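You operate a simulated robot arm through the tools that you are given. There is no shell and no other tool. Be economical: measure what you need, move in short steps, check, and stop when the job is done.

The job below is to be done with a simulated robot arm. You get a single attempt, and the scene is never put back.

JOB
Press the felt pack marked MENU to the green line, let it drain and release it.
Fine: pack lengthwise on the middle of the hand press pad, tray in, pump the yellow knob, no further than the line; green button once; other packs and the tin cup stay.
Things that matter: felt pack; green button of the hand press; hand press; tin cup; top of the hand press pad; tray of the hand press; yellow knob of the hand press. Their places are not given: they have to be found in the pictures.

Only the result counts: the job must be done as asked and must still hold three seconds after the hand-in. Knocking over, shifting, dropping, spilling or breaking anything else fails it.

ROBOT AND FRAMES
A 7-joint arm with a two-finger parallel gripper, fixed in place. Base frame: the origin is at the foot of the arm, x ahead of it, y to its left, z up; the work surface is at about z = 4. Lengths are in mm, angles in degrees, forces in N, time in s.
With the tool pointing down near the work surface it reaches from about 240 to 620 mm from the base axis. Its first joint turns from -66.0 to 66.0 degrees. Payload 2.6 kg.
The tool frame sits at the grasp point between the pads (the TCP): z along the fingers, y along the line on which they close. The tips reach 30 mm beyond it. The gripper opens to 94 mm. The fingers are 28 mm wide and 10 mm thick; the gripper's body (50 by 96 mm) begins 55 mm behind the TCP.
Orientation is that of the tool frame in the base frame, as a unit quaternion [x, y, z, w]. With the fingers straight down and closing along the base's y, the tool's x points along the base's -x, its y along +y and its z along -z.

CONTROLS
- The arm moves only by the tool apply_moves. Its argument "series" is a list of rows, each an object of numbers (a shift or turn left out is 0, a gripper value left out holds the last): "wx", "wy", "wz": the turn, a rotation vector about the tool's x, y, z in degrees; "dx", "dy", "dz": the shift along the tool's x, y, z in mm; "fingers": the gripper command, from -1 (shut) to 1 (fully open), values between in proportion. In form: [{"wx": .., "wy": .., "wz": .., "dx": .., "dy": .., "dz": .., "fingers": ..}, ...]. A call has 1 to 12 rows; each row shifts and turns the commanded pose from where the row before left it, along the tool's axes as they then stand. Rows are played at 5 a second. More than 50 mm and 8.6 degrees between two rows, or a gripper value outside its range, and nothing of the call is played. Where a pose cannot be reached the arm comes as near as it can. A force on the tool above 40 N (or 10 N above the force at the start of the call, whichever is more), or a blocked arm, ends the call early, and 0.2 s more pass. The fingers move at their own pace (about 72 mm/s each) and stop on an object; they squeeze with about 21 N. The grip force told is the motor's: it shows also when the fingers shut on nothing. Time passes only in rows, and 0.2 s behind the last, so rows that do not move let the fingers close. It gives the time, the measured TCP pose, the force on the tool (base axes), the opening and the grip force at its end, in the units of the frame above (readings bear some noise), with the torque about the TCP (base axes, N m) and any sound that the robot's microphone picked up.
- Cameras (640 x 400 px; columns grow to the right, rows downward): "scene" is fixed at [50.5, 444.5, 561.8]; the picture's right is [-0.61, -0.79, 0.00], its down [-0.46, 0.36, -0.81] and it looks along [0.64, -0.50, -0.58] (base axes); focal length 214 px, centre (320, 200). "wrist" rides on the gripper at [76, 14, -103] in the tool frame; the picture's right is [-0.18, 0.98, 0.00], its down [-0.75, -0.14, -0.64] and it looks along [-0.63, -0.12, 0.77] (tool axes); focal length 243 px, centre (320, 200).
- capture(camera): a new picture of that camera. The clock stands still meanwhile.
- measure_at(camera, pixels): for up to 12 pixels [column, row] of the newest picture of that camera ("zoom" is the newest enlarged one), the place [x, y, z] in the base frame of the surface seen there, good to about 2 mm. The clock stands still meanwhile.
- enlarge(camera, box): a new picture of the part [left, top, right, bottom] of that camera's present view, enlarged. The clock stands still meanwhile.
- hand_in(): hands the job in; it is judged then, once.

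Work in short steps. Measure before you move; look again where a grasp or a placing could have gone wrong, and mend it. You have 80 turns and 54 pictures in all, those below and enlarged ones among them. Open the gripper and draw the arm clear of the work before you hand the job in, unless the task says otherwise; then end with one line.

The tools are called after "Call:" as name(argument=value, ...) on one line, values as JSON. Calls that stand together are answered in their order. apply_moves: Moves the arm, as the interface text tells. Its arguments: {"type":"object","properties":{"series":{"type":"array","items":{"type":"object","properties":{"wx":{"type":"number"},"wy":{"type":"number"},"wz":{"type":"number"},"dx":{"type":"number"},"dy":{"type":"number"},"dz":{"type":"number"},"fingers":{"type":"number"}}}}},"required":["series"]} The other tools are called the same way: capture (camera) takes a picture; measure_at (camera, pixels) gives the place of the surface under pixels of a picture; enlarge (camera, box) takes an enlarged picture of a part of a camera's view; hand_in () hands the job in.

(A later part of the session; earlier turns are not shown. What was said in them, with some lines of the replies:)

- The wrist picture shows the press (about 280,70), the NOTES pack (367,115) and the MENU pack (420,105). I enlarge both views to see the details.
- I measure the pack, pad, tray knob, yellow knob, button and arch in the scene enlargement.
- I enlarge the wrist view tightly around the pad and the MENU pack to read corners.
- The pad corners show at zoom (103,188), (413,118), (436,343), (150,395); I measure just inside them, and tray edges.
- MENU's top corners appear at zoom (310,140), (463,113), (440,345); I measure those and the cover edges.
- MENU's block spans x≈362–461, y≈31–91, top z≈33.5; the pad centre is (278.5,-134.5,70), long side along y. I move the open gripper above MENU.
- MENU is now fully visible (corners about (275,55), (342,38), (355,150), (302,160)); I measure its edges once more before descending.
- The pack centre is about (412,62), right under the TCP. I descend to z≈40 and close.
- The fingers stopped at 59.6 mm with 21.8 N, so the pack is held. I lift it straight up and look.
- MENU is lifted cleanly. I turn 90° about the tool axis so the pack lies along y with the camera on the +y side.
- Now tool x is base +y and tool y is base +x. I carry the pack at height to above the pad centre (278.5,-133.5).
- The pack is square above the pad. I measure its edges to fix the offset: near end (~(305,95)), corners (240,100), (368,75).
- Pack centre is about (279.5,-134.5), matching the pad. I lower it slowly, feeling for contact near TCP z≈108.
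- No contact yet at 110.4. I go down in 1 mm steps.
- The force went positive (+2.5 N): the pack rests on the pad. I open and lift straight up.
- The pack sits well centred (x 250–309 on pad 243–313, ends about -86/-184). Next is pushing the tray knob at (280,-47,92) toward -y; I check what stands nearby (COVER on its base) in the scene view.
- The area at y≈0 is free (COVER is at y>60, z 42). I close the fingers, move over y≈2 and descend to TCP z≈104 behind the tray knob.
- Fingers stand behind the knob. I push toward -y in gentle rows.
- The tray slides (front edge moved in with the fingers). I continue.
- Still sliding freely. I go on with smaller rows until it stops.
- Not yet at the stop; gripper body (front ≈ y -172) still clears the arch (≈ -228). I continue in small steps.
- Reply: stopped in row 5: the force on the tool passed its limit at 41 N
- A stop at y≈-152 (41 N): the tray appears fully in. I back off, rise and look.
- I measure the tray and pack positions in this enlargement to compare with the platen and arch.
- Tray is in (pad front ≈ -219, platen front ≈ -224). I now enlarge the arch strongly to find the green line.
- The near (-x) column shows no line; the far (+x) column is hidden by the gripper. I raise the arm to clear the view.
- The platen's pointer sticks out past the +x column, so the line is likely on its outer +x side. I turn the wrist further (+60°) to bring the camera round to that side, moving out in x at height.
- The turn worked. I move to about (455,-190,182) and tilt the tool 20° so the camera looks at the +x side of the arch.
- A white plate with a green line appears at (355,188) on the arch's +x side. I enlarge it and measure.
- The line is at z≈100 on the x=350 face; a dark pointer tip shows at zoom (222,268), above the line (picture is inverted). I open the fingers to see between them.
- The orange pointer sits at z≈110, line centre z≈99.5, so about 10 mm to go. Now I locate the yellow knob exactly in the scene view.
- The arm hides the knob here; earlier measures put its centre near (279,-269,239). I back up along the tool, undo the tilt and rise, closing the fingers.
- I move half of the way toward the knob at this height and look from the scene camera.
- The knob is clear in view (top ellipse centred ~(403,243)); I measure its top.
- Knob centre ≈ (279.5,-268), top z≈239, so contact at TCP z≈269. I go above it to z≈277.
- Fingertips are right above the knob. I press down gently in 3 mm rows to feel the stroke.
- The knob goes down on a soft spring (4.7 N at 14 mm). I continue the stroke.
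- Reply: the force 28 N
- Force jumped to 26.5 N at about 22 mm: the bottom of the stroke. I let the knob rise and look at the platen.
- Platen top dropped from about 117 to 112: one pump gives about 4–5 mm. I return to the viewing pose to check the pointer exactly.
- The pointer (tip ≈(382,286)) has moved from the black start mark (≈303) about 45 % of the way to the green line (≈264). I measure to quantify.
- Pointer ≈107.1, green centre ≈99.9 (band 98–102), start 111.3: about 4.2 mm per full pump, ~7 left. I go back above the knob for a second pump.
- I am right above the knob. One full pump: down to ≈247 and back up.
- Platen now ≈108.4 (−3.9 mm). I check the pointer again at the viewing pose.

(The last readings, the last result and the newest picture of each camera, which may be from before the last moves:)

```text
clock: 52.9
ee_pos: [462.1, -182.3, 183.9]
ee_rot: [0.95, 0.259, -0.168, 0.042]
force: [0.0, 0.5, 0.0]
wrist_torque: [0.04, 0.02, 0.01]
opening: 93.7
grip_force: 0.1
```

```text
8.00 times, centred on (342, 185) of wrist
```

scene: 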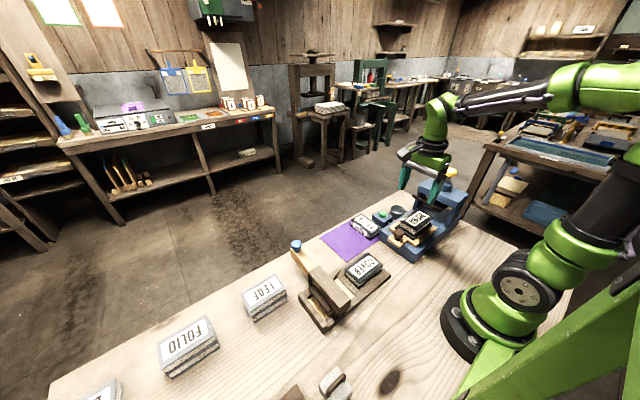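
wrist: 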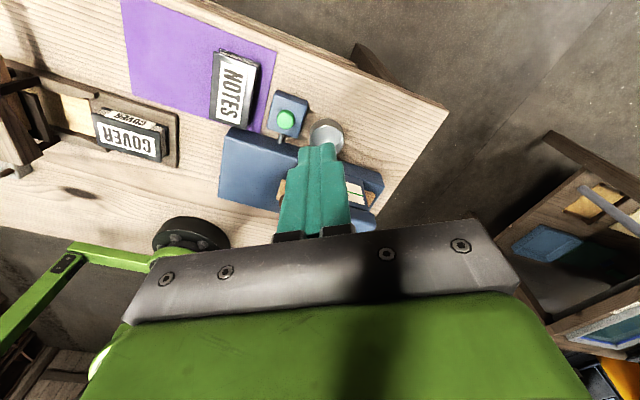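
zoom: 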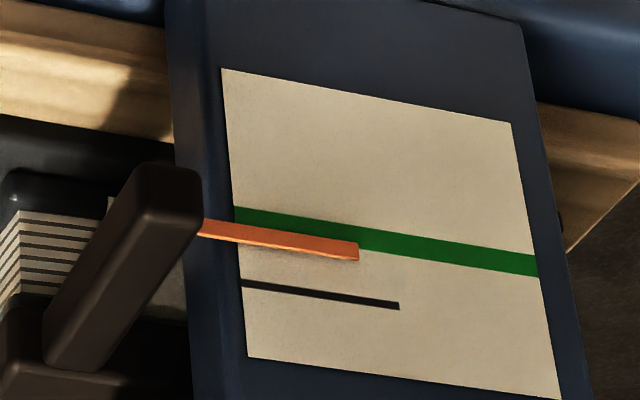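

Call:
measure_at(camera="zoom", pixels=[[280, 241], [310, 245], [345, 250], [345, 256], [300, 291], [380, 304], [380, 240], [430, 248], [480, 256], [430, 238], [430, 259], [345, 234]])

```text
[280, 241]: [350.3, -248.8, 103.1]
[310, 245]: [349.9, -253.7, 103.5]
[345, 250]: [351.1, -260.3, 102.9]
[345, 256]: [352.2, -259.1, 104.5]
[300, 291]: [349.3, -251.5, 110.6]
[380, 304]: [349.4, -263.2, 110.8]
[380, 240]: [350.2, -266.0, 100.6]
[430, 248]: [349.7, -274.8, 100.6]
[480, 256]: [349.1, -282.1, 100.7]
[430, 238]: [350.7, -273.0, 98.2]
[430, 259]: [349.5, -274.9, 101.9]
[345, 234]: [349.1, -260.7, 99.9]
```

Pointer ≈103.2, green centre ≈100.4: about 3 mm left, slightly less than a full pump. I go back for a partial stroke.

Call:
apply_moves(series=[{"dz": -40, "fingers": -1}, {"dz": -40}, {"wy": 6.7, "dz": -20}, {"wy": 6.7, "dz": -20}, {"wy": 6.7, "dz": -20}, {"dx": -48.2, "dy": -4.4}, {"dx": -48.2, "dy": -4.4}, {"dx": -48.2, "dy": -4.4}, {"dx": -48.2, "dy": -4.4}, {"dx": -48.2, "dy": -4.3}, {}, {}])

```text
clock: 55.5
ee_pos: [279.0, -266.1, 315.7]
ee_rot: [0.965, 0.263, 0.001, -0.004]
force: [0.3, 0.1, -0.7]
wrist_torque: [0.01, -0.02, 0.0]
opening: 0.0
grip_force: 21.3
```

I press about 13 mm into the stroke (TCP ≈256), hold, and measure the platen from the scene.

Call:
apply_moves(series=[{"dz": 20}, {"dz": 18}, {"dz": 6}, {"dz": 5}, {"dz": 5}, {"dz": 5}, {}])

Call:
enlarge(camera="scene", box=[400, 150, 480, 230])

Call:
measure_at(camera="zoom", pixels=[[300, 268], [290, 275], [330, 290], [270, 258], [310, 275], [195, 237], [280, 285], [320, 280], [260, 265], [300, 285]])

```text
clock: 57.1
ee_pos: [279.7, -266.3, 257.1]
ee_rot: [0.965, 0.263, 0.001, -0.003]
force: [0.6, -1.5, 3.4]
wrist_torque: [-0.07, 0.0, 0.01]
opening: 0.3
grip_force: 21.0
```

```text
5.00 times, centred on (440, 190) of scene
```

zoom: 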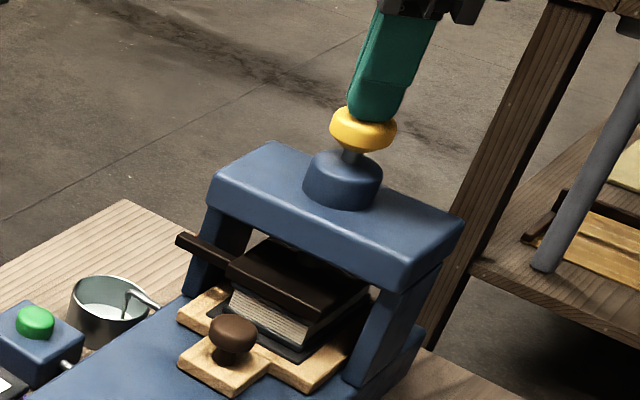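

```text
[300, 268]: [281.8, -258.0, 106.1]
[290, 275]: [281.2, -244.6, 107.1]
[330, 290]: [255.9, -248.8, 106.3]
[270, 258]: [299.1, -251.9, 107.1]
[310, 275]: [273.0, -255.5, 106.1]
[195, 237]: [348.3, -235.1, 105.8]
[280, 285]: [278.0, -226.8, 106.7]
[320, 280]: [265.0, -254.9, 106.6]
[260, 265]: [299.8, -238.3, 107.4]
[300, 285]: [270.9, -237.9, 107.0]
```

The platen follows in proportion (≈106.7, target ≈105.3), and water is draining into the cup. I press 5 mm further, then let the knob rise.

Call:
apply_moves(series=[{"dz": 3}, {"dz": 2.5}, {}, {"dz": -8}, {"dz": -8}, {"dz": -8}, {"dz": -2}, {}])

Call:
apply_moves(series=[{"dz": -40}, {"dx": 47.2, "dy": 4.2}, {"dx": 47.2, "dy": 4.2}, {"dx": 47.2, "dy": 4.2}, {"dx": 47.2, "dy": 4.1}, {"dx": 47.2, "dy": 4.1}, {"wy": -6.7, "dz": 20, "fingers": 1}, {"wy": -6.7, "dz": 20}, {"wy": -6.7, "dz": 20}, {"dz": 40}, {"dz": 40}, {}])

Call:
enlarge(camera="wrist", box=[302, 160, 382, 210])

Call:
measure_at(camera="zoom", pixels=[[280, 235], [310, 240], [345, 244], [300, 291], [380, 304], [380, 240], [430, 248], [480, 256]])

```text
clock: 58.9
ee_pos: [280.8, -266.1, 277.3]
ee_rot: [0.965, 0.264, 0.0, -0.005]
force: [1.0, -0.2, -0.5]
wrist_torque: [0.01, 0.01, -0.03]
opening: 0.0
grip_force: 21.4
```

```text
clock: 61.5
ee_pos: [465.4, -179.2, 182.2]
ee_rot: [0.95, 0.26, -0.169, 0.042]
force: [-0.9, -0.5, -0.7]
wrist_torque: [0.01, 0.0, -0.02]
opening: 93.9
grip_force: 0.0
```

```text
8.00 times, centred on (342, 185) of wrist
```

zoom: 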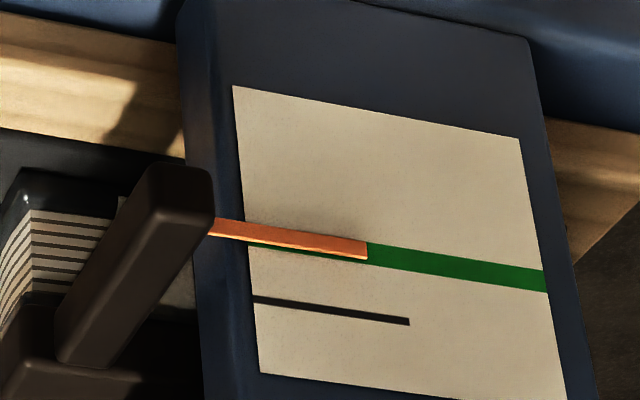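

```text
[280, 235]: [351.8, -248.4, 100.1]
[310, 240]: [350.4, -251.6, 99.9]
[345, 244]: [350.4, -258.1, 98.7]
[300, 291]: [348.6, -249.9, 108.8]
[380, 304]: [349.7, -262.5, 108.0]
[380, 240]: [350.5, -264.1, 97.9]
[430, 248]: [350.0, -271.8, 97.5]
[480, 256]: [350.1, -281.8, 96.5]
```

The pointer now lies on the green band (with parallax taken in, centred within a few tenths of a mm). Pumping is done; I let it drain, waiting and moving the arm up toward the button side.

Call:
apply_moves(series=[{"dz": -40, "fingers": -1}, {"wy": 6.7, "dz": -15}, {"wy": 6.7, "dz": -15}, {"wy": 6.7, "dz": -15}, {}, {}, {}, {}, {}, {}, {}, {}])

Call:
capture(camera="wrist")

Call:
enlarge(camera="scene", box=[376, 170, 456, 230])

```text
clock: 64.1
ee_pos: [485.8, -167.8, 264.5]
ee_rot: [0.965, 0.263, 0.0, -0.005]
force: [-0.5, -0.5, -0.3]
wrist_torque: [-0.01, 0.0, 0.01]
opening: 0.1
grip_force: 21.3
```

```text
16 pictures are left
```

wrist: 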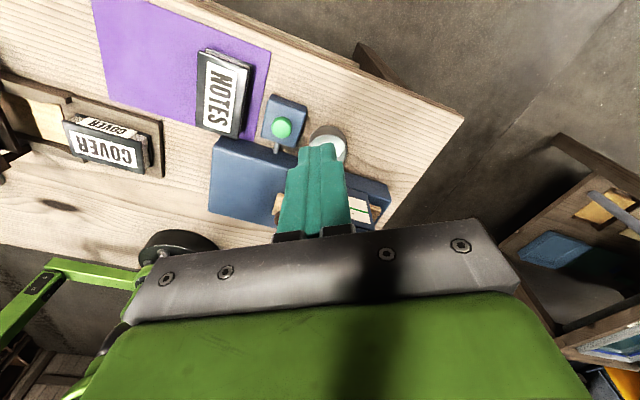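

```text
6.67 times, centred on (416, 200) of scene
```

zoom: 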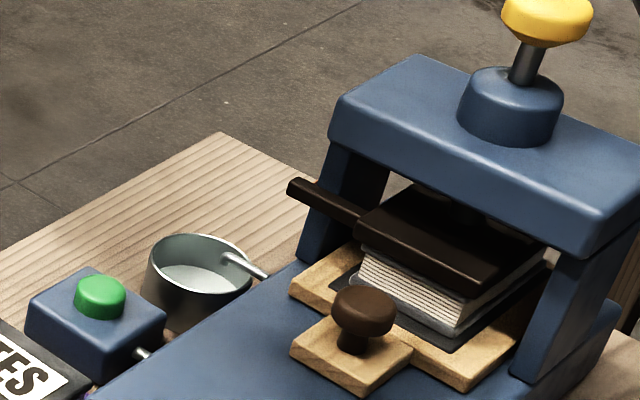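

The cup holds water and no stream shows at the spout now. I measure the button and wait longer.

Call:
measure_at(camera="zoom", pixels=[[100, 286], [82, 288], [120, 292], [102, 278], [95, 295], [60, 310], [200, 275], [195, 240]])

Call:
apply_moves(series=[{}, {}, {}, {}, {}, {}, {}, {}, {}, {}, {}, {}])

Call:
apply_moves(series=[{}, {}, {}, {}, {}, {}, {}, {}, {}, {}, {}, {}])

Call:
enlarge(camera="scene", box=[376, 170, 456, 230])

```text
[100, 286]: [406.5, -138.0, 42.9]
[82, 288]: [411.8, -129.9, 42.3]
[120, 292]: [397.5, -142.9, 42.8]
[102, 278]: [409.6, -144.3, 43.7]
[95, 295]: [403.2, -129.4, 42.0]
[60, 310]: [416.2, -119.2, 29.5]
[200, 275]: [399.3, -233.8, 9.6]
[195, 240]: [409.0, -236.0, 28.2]
```

```text
clock: 66.7
ee_pos: [484.9, -169.6, 265.0]
ee_rot: [0.965, 0.263, 0.001, -0.006]
force: [0.6, 1.0, -0.3]
wrist_torque: [0.02, 0.0, 0.02]
opening: 0.0
grip_force: 20.7
```

```text
clock: 69.3
ee_pos: [486.2, -169.4, 264.1]
ee_rot: [0.965, 0.263, 0.0, -0.004]
force: [-0.5, 0.6, -0.5]
wrist_torque: [-0.04, 0.02, 0.03]
opening: 0.2
grip_force: 21.2
```

```text
6.67 times, centred on (416, 200) of scene
```

zoom: 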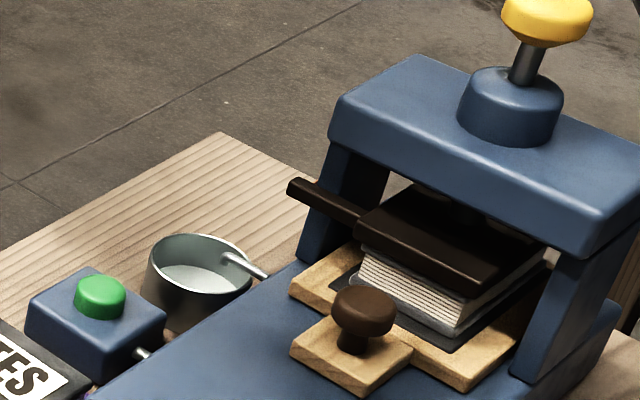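

The picture is unchanged over 5 s: no drip, cup level steady, so draining is finished. I move over the green button (405.5,-137, top z 43).

Call:
apply_moves(series=[{"dx": -26.3, "dy": -34.1}, {"dx": -26.3, "dy": -34.1}, {"dz": 40}, {"dz": 40}, {"dz": 40}, {"dz": 35}, {"dz": 22}, {}, {}])

Call:
enlarge(camera="scene", box=[360, 180, 440, 240])

```text
clock: 71.3
ee_pos: [404.3, -134.9, 87.7]
ee_rot: [0.965, 0.263, 0.0, -0.005]
force: [-0.6, 0.2, -0.5]
wrist_torque: [-0.02, 0.0, 0.03]
opening: 0.2
grip_force: 21.2
```

```text
6.67 times, centred on (400, 210) of scene
```

zoom: 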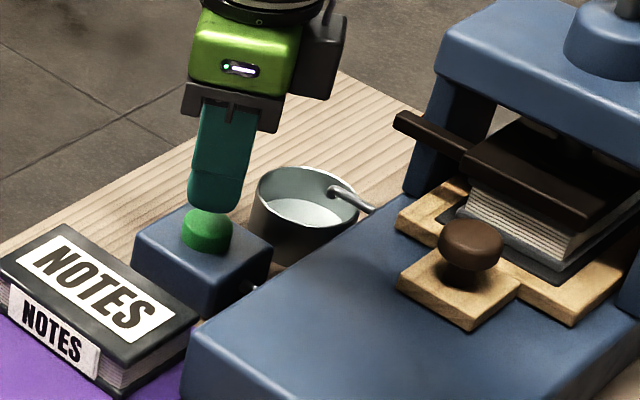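

Tips are about 15 mm above the button, well aligned. I lower and press in 2 mm steps.

Call:
apply_moves(series=[{"dz": 6, "dy": 2.2}, {"dz": 6}, {"dz": 2}, {"dz": 2}, {"dz": 2}, {}])

```text
clock: 72.7
ee_pos: [405.4, -136.8, 70.1]
ee_rot: [0.965, 0.263, 0.001, -0.004]
force: [-0.4, 1.0, 2.4]
wrist_torque: [0.01, 0.06, -0.03]
opening: 0.1
grip_force: 20.9
heard: click
```

A click was heard: the button is pressed. I retract straight up and look.

Call:
apply_moves(series=[{"dz": -10}, {"dz": -20}, {"dz": -40}, {"dz": -40}, {"dz": -40}, {"dz": -40}, {"dx": 30}, {"dx": 30}, {"fingers": 1}, {}, {}])

Call:
enlarge(camera="scene", box=[376, 160, 472, 240])

Call:
measure_at(camera="zoom", pixels=[[365, 240], [350, 230], [375, 255], [260, 195], [200, 232], [185, 238], [410, 270]])

```text
clock: 75.1
ee_pos: [456.4, -109.0, 259.4]
ee_rot: [0.965, 0.263, 0.001, -0.005]
force: [-0.5, -0.3, -0.2]
wrist_torque: [0.02, 0.03, 0.01]
opening: 94.1
grip_force: 0.1
```

```text
5.00 times, centred on (424, 200) of scene
```

zoom: 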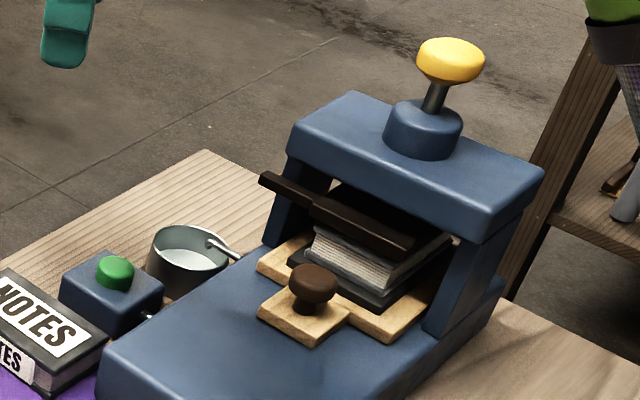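

```text
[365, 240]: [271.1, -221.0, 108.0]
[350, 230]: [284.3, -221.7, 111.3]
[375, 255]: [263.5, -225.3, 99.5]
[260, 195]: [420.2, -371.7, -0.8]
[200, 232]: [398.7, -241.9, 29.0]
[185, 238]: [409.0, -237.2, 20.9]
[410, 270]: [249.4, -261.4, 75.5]
```

The platen has risen off the pack and the press is released. The cup and the other packs stand as before, and the arm is clear with the gripper open, so I hand in.

Call:
hand_in()

```text
The job is handed in.
```

The MENU pack was pressed to the green line, drained into the tin cup, and released with one press of the green button; the tray is still in, and NOTES and the cup are where they were.
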